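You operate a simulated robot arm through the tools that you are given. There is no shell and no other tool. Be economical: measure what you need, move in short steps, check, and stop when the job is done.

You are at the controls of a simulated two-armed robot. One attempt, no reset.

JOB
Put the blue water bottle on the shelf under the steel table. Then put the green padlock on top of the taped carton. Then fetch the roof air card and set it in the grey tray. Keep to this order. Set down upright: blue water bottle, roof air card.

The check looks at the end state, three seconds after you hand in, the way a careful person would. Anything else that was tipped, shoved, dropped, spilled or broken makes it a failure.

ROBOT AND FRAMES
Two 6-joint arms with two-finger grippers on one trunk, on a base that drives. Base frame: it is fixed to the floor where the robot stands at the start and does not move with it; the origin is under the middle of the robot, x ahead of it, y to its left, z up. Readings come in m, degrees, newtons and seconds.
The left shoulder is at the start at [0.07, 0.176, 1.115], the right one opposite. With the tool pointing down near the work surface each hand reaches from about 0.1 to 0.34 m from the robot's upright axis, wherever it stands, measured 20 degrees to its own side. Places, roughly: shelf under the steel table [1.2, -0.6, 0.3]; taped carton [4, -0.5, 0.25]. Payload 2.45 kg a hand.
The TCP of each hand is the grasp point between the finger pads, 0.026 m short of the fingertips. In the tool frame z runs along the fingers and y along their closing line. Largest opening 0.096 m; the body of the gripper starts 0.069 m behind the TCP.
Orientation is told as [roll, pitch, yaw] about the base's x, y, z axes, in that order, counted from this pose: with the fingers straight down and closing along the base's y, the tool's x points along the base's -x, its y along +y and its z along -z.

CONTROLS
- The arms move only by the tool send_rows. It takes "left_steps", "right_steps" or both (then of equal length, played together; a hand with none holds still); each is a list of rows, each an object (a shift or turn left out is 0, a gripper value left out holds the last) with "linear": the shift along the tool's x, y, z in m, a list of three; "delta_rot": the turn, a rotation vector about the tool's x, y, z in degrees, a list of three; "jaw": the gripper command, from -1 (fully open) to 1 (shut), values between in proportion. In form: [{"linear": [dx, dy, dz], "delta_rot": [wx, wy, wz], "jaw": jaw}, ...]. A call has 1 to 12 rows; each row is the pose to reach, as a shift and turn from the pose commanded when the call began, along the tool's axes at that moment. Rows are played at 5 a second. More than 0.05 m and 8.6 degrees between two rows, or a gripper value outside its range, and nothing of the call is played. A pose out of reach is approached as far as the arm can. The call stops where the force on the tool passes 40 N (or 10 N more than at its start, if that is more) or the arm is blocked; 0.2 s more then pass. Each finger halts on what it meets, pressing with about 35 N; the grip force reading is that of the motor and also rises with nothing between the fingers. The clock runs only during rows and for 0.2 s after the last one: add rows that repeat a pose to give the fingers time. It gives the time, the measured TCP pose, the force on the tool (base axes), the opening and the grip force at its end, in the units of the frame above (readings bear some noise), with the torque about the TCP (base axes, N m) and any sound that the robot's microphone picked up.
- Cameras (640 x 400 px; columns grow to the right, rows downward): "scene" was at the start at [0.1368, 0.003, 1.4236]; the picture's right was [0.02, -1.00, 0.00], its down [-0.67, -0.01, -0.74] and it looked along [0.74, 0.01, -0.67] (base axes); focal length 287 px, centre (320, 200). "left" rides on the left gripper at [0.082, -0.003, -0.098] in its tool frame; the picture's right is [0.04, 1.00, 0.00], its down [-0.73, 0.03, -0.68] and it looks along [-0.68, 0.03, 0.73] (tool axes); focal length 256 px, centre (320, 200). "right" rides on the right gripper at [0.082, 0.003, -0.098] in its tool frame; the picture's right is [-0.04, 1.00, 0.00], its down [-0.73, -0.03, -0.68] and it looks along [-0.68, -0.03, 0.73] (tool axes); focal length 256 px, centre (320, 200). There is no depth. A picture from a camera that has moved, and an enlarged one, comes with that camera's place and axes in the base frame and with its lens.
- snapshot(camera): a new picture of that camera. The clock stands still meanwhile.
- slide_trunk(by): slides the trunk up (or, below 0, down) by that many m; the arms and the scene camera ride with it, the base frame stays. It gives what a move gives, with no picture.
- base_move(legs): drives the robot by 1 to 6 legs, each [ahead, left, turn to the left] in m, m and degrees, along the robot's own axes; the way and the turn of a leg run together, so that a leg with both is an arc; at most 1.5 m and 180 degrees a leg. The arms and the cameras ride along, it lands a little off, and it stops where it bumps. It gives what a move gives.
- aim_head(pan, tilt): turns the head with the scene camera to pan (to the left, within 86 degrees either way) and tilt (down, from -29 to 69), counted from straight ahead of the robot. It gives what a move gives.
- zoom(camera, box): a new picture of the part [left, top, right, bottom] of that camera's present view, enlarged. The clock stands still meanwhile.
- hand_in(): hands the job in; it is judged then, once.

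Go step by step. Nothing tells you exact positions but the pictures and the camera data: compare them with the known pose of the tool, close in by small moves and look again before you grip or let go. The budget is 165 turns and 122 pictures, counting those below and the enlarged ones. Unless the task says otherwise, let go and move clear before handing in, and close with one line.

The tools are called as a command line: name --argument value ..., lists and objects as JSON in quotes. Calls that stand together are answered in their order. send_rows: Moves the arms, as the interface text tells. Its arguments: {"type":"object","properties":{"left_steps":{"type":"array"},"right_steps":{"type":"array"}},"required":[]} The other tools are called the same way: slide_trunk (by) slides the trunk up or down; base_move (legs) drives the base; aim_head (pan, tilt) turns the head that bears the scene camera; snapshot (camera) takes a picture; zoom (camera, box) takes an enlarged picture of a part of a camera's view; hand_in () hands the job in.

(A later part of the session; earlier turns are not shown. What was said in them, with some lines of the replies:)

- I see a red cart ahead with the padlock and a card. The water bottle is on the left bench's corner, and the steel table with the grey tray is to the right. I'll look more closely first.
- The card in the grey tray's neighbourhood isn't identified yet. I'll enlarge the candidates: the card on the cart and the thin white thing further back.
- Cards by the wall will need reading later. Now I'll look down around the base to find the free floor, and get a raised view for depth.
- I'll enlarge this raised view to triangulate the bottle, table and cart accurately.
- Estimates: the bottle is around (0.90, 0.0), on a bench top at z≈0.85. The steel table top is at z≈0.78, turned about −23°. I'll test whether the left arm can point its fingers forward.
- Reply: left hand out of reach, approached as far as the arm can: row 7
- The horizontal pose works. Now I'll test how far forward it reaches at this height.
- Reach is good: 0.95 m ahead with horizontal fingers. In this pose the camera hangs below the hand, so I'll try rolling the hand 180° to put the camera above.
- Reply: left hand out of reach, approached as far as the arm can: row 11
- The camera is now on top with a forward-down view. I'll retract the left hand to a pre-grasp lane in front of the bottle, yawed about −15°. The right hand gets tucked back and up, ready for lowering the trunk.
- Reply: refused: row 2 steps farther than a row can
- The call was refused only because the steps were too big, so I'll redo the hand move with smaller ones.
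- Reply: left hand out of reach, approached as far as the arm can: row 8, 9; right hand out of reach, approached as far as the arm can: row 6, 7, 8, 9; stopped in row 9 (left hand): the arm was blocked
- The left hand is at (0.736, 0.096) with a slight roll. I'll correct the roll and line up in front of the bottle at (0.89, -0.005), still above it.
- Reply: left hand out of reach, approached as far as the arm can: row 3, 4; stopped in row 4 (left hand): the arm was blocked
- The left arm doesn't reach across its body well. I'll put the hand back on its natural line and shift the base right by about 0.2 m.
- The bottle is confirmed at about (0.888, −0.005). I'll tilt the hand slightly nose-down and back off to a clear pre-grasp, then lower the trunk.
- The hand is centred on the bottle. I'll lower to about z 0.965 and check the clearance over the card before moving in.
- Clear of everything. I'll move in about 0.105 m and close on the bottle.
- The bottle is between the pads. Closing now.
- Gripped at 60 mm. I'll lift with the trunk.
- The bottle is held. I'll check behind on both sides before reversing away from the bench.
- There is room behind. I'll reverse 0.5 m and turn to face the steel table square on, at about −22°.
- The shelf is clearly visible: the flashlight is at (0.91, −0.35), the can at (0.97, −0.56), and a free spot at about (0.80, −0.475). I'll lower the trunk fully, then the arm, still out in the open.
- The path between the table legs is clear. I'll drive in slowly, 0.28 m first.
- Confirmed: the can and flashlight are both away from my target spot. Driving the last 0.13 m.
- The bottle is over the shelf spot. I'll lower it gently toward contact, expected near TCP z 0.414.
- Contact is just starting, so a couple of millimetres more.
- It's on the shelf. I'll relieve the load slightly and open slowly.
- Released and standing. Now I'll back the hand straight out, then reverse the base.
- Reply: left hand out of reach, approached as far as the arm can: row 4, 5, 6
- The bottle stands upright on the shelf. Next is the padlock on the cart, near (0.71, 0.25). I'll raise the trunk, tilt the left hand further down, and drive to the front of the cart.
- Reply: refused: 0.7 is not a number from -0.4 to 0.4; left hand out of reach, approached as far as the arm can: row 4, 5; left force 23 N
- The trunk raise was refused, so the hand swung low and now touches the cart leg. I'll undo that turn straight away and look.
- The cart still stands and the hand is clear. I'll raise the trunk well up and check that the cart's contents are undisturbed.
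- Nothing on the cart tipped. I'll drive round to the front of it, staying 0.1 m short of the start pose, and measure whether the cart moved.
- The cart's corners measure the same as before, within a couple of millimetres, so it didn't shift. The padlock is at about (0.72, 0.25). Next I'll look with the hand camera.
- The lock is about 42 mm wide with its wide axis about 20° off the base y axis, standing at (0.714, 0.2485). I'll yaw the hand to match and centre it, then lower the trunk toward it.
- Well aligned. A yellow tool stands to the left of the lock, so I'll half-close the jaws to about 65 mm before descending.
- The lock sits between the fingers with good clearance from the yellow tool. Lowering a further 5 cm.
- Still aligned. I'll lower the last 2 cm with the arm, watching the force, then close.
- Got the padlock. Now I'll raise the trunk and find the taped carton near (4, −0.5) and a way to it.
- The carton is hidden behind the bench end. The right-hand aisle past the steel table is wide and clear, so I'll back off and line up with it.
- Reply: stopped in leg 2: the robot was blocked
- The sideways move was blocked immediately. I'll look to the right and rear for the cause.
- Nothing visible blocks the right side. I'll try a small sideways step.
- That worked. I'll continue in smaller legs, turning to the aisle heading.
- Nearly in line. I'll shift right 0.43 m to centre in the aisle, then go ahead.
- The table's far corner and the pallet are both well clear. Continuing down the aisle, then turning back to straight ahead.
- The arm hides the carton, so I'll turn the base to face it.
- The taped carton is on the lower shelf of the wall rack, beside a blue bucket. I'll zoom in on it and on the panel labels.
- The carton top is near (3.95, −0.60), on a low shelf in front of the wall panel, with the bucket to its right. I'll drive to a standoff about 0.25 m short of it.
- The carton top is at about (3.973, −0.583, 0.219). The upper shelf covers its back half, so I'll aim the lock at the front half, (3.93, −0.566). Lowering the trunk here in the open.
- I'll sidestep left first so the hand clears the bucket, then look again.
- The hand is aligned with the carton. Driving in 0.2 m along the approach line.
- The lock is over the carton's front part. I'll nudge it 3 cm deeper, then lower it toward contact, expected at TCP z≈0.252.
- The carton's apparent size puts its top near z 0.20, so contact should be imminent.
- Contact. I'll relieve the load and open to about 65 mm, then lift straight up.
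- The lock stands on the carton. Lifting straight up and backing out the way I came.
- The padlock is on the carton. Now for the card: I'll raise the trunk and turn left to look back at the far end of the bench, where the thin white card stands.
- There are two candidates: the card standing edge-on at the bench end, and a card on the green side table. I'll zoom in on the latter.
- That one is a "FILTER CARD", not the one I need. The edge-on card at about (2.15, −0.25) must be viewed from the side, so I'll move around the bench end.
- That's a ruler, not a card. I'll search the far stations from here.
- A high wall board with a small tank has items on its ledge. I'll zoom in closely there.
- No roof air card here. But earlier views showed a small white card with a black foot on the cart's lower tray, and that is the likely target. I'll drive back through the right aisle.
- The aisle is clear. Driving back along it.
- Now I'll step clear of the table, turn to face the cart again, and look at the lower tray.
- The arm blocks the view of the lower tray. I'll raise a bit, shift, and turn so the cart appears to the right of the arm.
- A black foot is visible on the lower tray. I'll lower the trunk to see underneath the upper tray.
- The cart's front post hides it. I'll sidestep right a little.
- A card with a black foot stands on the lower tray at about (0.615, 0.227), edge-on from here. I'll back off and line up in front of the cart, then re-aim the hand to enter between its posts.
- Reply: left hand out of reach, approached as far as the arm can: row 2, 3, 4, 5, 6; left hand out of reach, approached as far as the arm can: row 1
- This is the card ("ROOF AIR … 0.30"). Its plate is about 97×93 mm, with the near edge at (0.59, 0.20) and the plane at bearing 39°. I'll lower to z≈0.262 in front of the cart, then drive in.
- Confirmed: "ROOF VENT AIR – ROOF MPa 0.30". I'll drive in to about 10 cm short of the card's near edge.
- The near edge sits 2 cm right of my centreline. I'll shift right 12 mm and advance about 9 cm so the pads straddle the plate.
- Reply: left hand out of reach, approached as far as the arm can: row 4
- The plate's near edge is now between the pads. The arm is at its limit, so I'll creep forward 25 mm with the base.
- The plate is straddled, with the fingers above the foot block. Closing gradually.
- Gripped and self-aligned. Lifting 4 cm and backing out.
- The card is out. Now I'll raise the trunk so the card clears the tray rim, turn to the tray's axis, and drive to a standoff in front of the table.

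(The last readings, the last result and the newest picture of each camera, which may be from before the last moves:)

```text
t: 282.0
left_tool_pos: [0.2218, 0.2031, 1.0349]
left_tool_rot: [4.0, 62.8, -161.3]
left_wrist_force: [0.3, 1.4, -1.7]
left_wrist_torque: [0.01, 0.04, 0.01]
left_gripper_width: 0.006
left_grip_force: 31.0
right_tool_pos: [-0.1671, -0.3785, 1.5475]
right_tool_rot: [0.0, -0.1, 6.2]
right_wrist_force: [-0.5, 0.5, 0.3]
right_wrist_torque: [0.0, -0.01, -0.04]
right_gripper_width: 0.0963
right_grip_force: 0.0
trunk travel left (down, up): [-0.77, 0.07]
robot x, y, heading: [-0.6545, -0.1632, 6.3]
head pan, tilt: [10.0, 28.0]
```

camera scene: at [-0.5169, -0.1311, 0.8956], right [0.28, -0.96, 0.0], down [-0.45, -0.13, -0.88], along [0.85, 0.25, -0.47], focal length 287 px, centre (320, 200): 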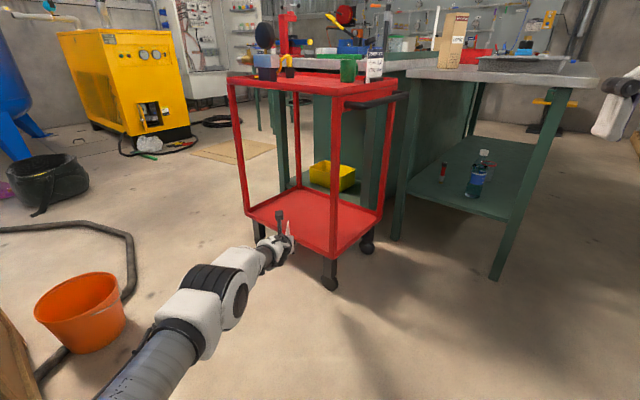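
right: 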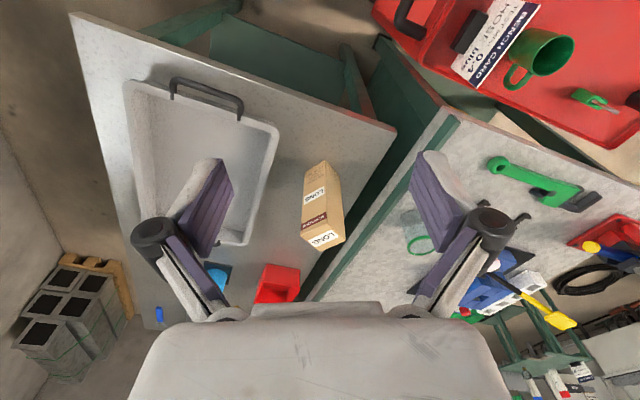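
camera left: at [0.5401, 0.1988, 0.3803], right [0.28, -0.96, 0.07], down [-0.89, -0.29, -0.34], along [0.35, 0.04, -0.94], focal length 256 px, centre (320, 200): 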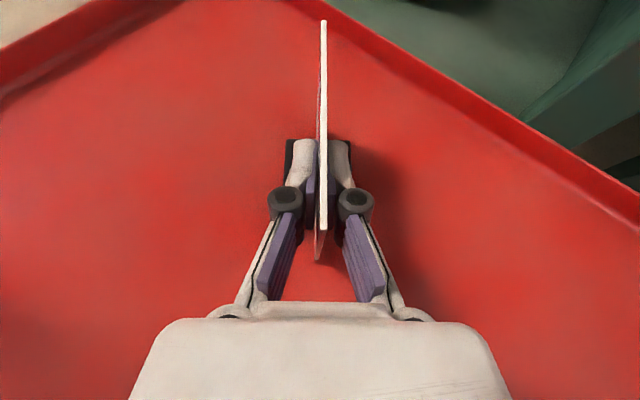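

base_move --legs '[[0, 0, -30.4], [0.4, 0, 0]]'

aim_head --pan 0 --tilt 38

snapshot --camera "scene"

snapshot --camera "left"

```text
t: 286.0
left_tool_pos: [0.6448, -0.4766, 1.0347]
left_tool_rot: [4.0, 63.0, 167.4]
left_wrist_force: [-0.6, -0.2, -1.5]
left_wrist_torque: [-0.05, 0.05, 0.04]
left_gripper_width: 0.006
left_grip_force: 31.2
right_tool_pos: [0.0093, -0.7703, 1.5482]
right_tool_rot: [0.0, -0.1, -25.1]
right_wrist_force: [-1.1, 0.2, -0.4]
right_wrist_torque: [-0.02, 0.0, -0.01]
right_gripper_width: 0.0962
right_grip_force: 0.0
trunk travel left (down, up): [-0.77, 0.07]
robot x, y, heading: [-0.2994, -0.3321, -25.0]
head pan, tilt: [10.0, 28.0]
```

```text
t: 286.8
left_tool_pos: [0.6472, -0.4771, 1.0342]
left_tool_rot: [4.0, 62.9, 167.4]
left_wrist_force: [-0.4, -0.4, -2.2]
left_wrist_torque: [0.0, 0.05, 0.0]
left_gripper_width: 0.006
left_grip_force: 31.4
right_tool_pos: [0.0112, -0.7702, 1.5475]
right_tool_rot: [0.1, -0.1, -25.1]
right_wrist_force: [0.5, 0.1, 0.3]
right_wrist_torque: [0.01, 0.02, 0.0]
right_gripper_width: 0.096
right_grip_force: 0.0
trunk travel left (down, up): [-0.77, 0.07]
robot x, y, heading: [-0.2983, -0.3305, -25.1]
head pan, tilt: [0.0, 38.0]
```

```text
10 pictures are left
camera scene: at [-0.1682, -0.389, 1.6], right [-0.42, -0.91, 0.0], down [-0.56, 0.26, -0.79], along [0.71, -0.33, -0.62], focal length 287 px, centre (320, 200)
```

scene: 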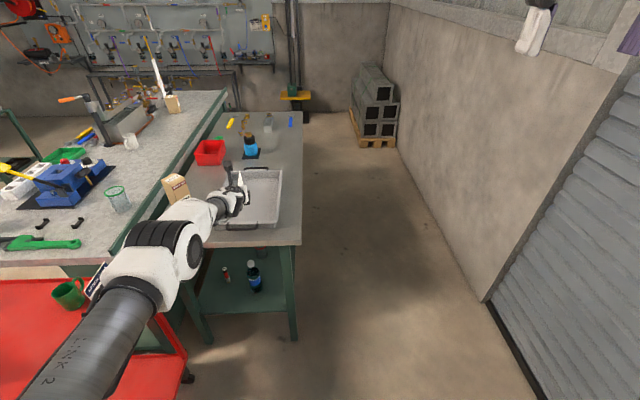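

```text
9 pictures are left
camera left: at [0.6, -0.4558, 1.1496], right [-0.26, -0.96, 0.07], down [-0.91, 0.22, -0.34], along [0.32, -0.15, -0.94], focal length 256 px, centre (320, 200)
```

left: 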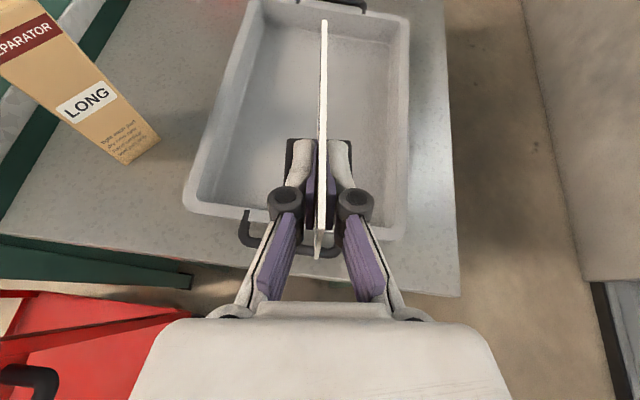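

The tray's centreline matches my estimate. Driving in so the card is over the middle of the tray.

base_move --legs '[[0.25, 0.033, 0]]'

slide_trunk --by -0.1

snapshot --camera "left"

zoom --camera "scene" --box '[170, 130, 330, 250]'

```text
t: 288.6
left_tool_pos: [0.8858, -0.5444, 1.0352]
left_tool_rot: [4.0, 63.0, 167.8]
left_wrist_force: [-0.2, 0.4, -1.2]
left_wrist_torque: [0.03, 0.0, -0.01]
left_gripper_width: 0.0058
left_grip_force: 31.8
right_tool_pos: [0.252, -0.842, 1.549]
right_tool_rot: [0.0, -0.2, -24.7]
right_wrist_force: [0.3, 0.0, 0.2]
right_wrist_torque: [0.0, -0.02, 0.05]
right_gripper_width: 0.0962
right_grip_force: 0.1
trunk travel left (down, up): [-0.77, 0.07]
robot x, y, heading: [-0.0541, -0.4065, -24.8]
head pan, tilt: [0.0, 38.0]
```

```text
t: 289.9
left_tool_pos: [0.8867, -0.5446, 0.9332]
left_tool_rot: [4.0, 63.0, 167.8]
left_wrist_force: [0.0, -0.3, -1.4]
left_wrist_torque: [-0.03, 0.04, 0.01]
left_gripper_width: 0.0058
left_grip_force: 31.1
right_tool_pos: [0.2546, -0.8417, 1.4483]
right_tool_rot: [0.0, 0.0, -24.7]
right_wrist_force: [0.1, 0.7, 1.2]
right_wrist_torque: [-0.02, 0.02, 0.02]
right_gripper_width: 0.0963
right_grip_force: 0.2
trunk travel left (down, up): [-0.67, 0.17]
robot x, y, heading: [-0.0544, -0.408, -24.8]
head pan, tilt: [0.0, 38.0]
```

```text
8 pictures are left
camera left: at [0.8409, -0.524, 1.05], right [-0.25, -0.96, 0.07], down [-0.91, 0.22, -0.34], along [0.32, -0.15, -0.94], focal length 256 px, centre (320, 200)
```

left: 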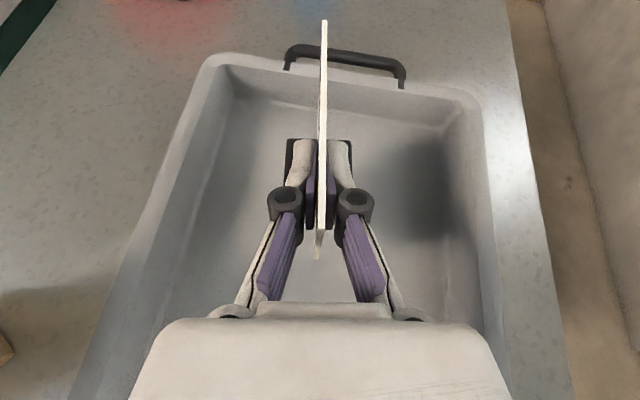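

```text
3.33 times, centred on (250, 190) of scene
camera zoom: at [0.0721, -0.4624, 1.5], right [-0.42, -0.91, 0.0], down [-0.56, 0.26, -0.79], along [0.72, -0.33, -0.62], focal length 956 px, centre (553, 233)
```

zoom: 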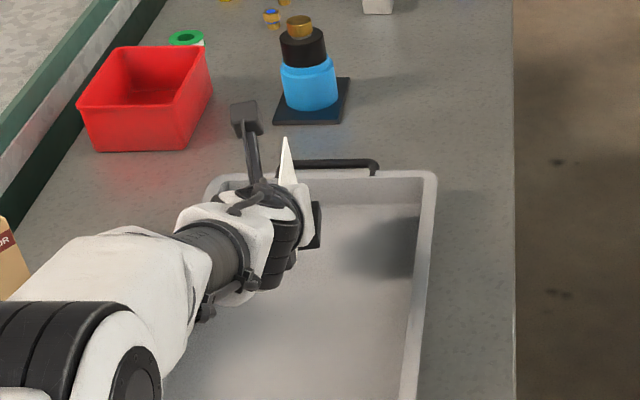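

The card is over the tray's interior. Lowering 5 cm, then small steps until contact.

slide_trunk --by -0.05

send_rows --left_steps '[{"linear": [-0.0045, 0, 0.00225]}, {"linear": [-0.009, 0, 0.0045]}, {"linear": [-0.0134, 0, 0.0068]}, {"linear": [-0.0134, 0, 0.0068]}]'

zoom --camera "scene" --box '[220, 155, 290, 215]'

```text
t: 290.8
left_tool_pos: [0.8859, -0.5437, 0.8889]
left_tool_rot: [4.0, 63.2, 167.8]
left_wrist_force: [-0.9, -0.6, 10.8]
left_wrist_torque: [0.22, 0.03, -0.02]
left_gripper_width: 0.0063
left_grip_force: 32.0
right_tool_pos: [0.2512, -0.8418, 1.3992]
right_tool_rot: [0.0, -0.3, -24.6]
right_wrist_force: [-0.2, 0.6, -0.9]
right_wrist_torque: [0.02, -0.02, 0.0]
right_gripper_width: 0.0962
right_grip_force: 0.1
trunk travel left (down, up): [-0.62, 0.22]
robot x, y, heading: [-0.0549, -0.4084, -24.6]
head pan, tilt: [0.0, 38.0]
```

```text
t: 291.8
left_tool_pos: [0.8848, -0.5442, 0.876]
left_tool_rot: [4.0, 63.5, 167.8]
left_wrist_force: [1.7, 1.4, 29.6]
left_wrist_torque: [0.55, -0.78, 0.0]
left_gripper_width: 0.006
left_grip_force: 31.6
right_tool_pos: [0.2488, -0.8408, 1.4004]
right_tool_rot: [0.1, -0.3, -24.7]
right_wrist_force: [0.3, 0.1, 0.7]
right_wrist_torque: [0.01, 0.02, 0.01]
right_gripper_width: 0.096
right_grip_force: 0.1
trunk travel left (down, up): [-0.62, 0.22]
robot x, y, heading: [-0.0553, -0.4054, -24.5]
head pan, tilt: [0.0, 38.0]
```

```text
6.67 times, centred on (255, 185) of scene
camera zoom: at [0.0652, -0.4611, 1.4508], right [-0.42, -0.91, 0.0], down [-0.56, 0.26, -0.79], along [0.72, -0.33, -0.61], focal length 1912 px, centre (753, 300)
```

zoom: 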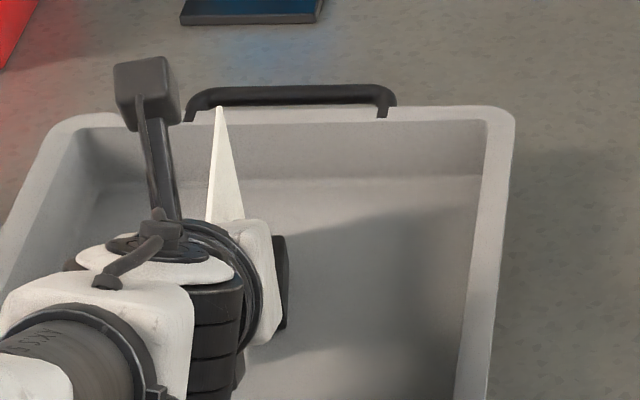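

The card foot reached the tray floor, with the upward force centred just ahead of the grip. I'll ease up to relieve the press before releasing.

send_rows --left_steps '[{"linear": [0.0045, 0, -0.00225]}, {"linear": [0.0063, 0, -0.0032]}, {"linear": [0.0063, 0, -0.0032]}]'

```text
t: 292.6
left_tool_pos: [0.8858, -0.5432, 0.8778]
left_tool_rot: [4.0, 62.9, 167.7]
left_wrist_force: [-2.0, 1.6, 14.4]
left_wrist_torque: [0.19, -0.81, 0.1]
left_gripper_width: 0.006
left_grip_force: 32.0
right_tool_pos: [0.2494, -0.8417, 1.3982]
right_tool_rot: [0.1, -0.2, -24.7]
right_wrist_force: [0.8, -0.1, 0.7]
right_wrist_torque: [-0.01, 0.0, 0.04]
right_gripper_width: 0.0957
right_grip_force: 0.1
trunk travel left (down, up): [-0.62, 0.22]
robot x, y, heading: [-0.0527, -0.4056, -24.7]
head pan, tilt: [0.0, 38.0]
```

send_rows --left_steps '[{"linear": [0.002, 0, -0.001]}, {"linear": [0.0036, 0, -0.0018]}, {"linear": [0.0036, 0, -0.0018]}]'

snapshot --camera "left"

```text
t: 293.4
left_tool_pos: [0.8864, -0.5447, 0.8778]
left_tool_rot: [3.9, 62.9, 167.7]
left_wrist_force: [-1.4, 0.4, 1.4]
left_wrist_torque: [0.02, -0.13, -0.04]
left_gripper_width: 0.0059
left_grip_force: 31.4
right_tool_pos: [0.2535, -0.8422, 1.398]
right_tool_rot: [0.0, -0.2, -24.7]
right_wrist_force: [-0.2, 0.1, 0.3]
right_wrist_torque: [0.03, 0.01, -0.02]
right_gripper_width: 0.0957
right_grip_force: 0.0
trunk travel left (down, up): [-0.62, 0.22]
robot x, y, heading: [-0.0515, -0.4057, -24.8]
head pan, tilt: [0.0, 38.0]
```

```text
5 pictures are left
camera left: at [0.8393, -0.5236, 0.9943], right [-0.25, -0.96, 0.07], down [-0.91, 0.22, -0.34], along [0.32, -0.15, -0.94], focal length 256 px, centre (320, 200)
```

left: 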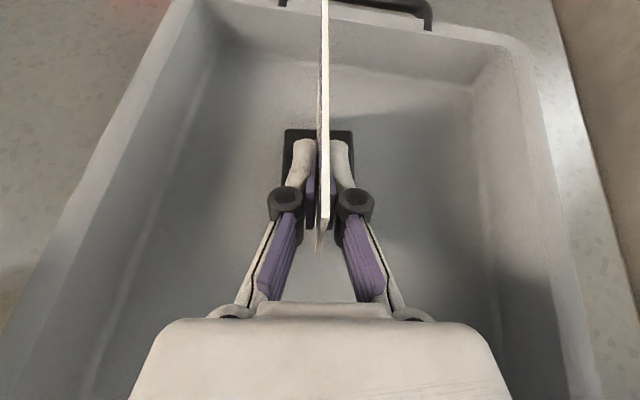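

The load is near zero. Opening slowly to let the foot settle flat.

send_rows --left_steps '[{"jaw": 0.85}, {"jaw": 0.8}, {"jaw": 0.7}, {"jaw": 0.6}, {"jaw": 0.45}, {"jaw": 0.3}, {"jaw": 0.1}, {"jaw": -0.1}, {"jaw": -0.3}, {"jaw": -0.3}]'

snapshot --camera "left"

```text
t: 295.6
left_tool_pos: [0.8871, -0.5433, 0.8785]
left_tool_rot: [4.1, 63.1, 167.7]
left_wrist_force: [0.5, 0.0, -0.9]
left_wrist_torque: [0.0, 0.01, 0.04]
left_gripper_width: 0.0624
left_grip_force: 0.0
right_tool_pos: [0.2533, -0.8424, 1.3979]
right_tool_rot: [0.0, -0.2, -24.6]
right_wrist_force: [0.0, 0.1, 1.3]
right_wrist_torque: [-0.01, -0.01, -0.04]
right_gripper_width: 0.0961
right_grip_force: 0.0
trunk travel left (down, up): [-0.62, 0.22]
robot x, y, heading: [-0.0587, -0.4082, -24.5]
head pan, tilt: [0.0, 38.0]
```

```text
4 pictures are left
camera left: at [0.8402, -0.5234, 0.9952], right [-0.25, -0.96, 0.07], down [-0.91, 0.22, -0.34], along [0.32, -0.15, -0.94], focal length 256 px, centre (320, 200)
```

left: 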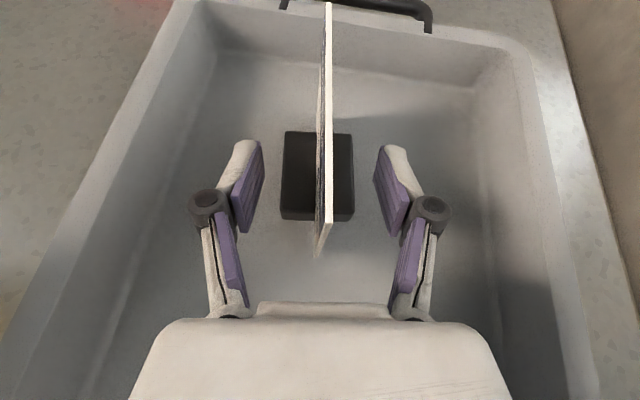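

The card stands upright on its foot in the tray. I'll lift straight up and back away.

slide_trunk --by 0.2

base_move --legs '[[-0.3, 0, 0]]'

snapshot --camera "scene"

zoom --camera "scene" --box '[180, 140, 320, 310]'

```text
t: 297.8
left_tool_pos: [0.8867, -0.5433, 1.0777]
left_tool_rot: [3.9, 63.0, 167.8]
left_wrist_force: [0.5, 0.3, 0.2]
left_wrist_torque: [0.03, -0.01, -0.01]
left_gripper_width: 0.0621
left_grip_force: 0.1
right_tool_pos: [0.2537, -0.8422, 1.5976]
right_tool_rot: [0.0, -0.3, -24.6]
right_wrist_force: [0.0, 0.3, 0.1]
right_wrist_torque: [0.02, 0.02, 0.0]
right_gripper_width: 0.0958
right_grip_force: 0.1
trunk travel left (down, up): [-0.82, 0.02]
robot x, y, heading: [-0.0541, -0.4074, -24.8]
head pan, tilt: [0.0, 38.0]
```

```text
t: 299.9
left_tool_pos: [0.615, -0.4193, 1.0768]
left_tool_rot: [3.9, 62.9, 167.6]
left_wrist_force: [0.1, 0.6, 0.6]
left_wrist_torque: [0.0, 0.01, 0.01]
left_gripper_width: 0.0625
left_grip_force: 0.1
right_tool_pos: [-0.0182, -0.7175, 1.5966]
right_tool_rot: [0.0, 0.0, -24.8]
right_wrist_force: [0.4, -0.2, 0.2]
right_wrist_torque: [-0.04, 0.01, -0.01]
right_gripper_width: 0.0959
right_grip_force: 0.1
trunk travel left (down, up): [-0.82, 0.02]
robot x, y, heading: [-0.3289, -0.2809, -25.0]
head pan, tilt: [0.0, 38.0]
```

```text
3 pictures are left
camera scene: at [-0.1989, -0.3377, 1.6498], right [-0.42, -0.91, 0.0], down [-0.56, 0.26, -0.79], along [0.71, -0.33, -0.62], focal length 287 px, centre (320, 200)
```

scene: 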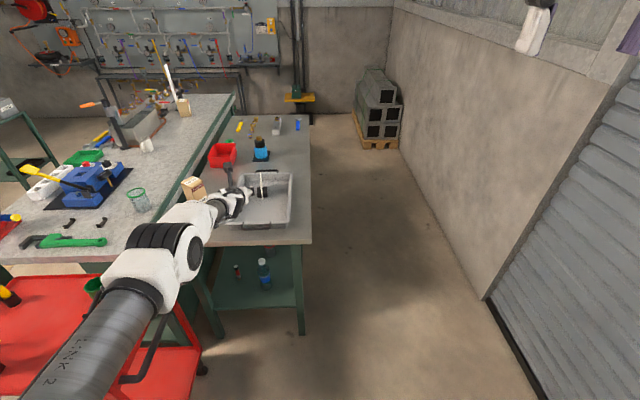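

```text
2.35 times, centred on (250, 225) of scene
camera zoom: at [-0.1989, -0.3377, 1.6498], right [-0.42, -0.91, 0.0], down [-0.56, 0.26, -0.79], along [0.71, -0.33, -0.62], focal length 675 px, centre (485, 141)
```

zoom: 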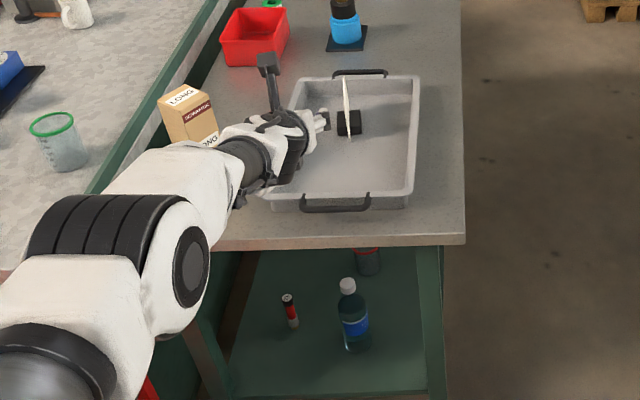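

The card stands upright in the tray, the bottle stands on the shelf, the padlock was last seen on the carton, and both hands are empty and clear. Handing in.

hand_in

```text
The job is handed in.
```

I finished all three tasks in order and handed in. The bottle is upright on the shelf under the steel table, the padlock is on the taped carton, and the "ROOF VENT AIR" card is upright in the grey tray. My left hand bumped a leg of the red cart once. The cart's corners measured the same afterwards and nothing on it fell.
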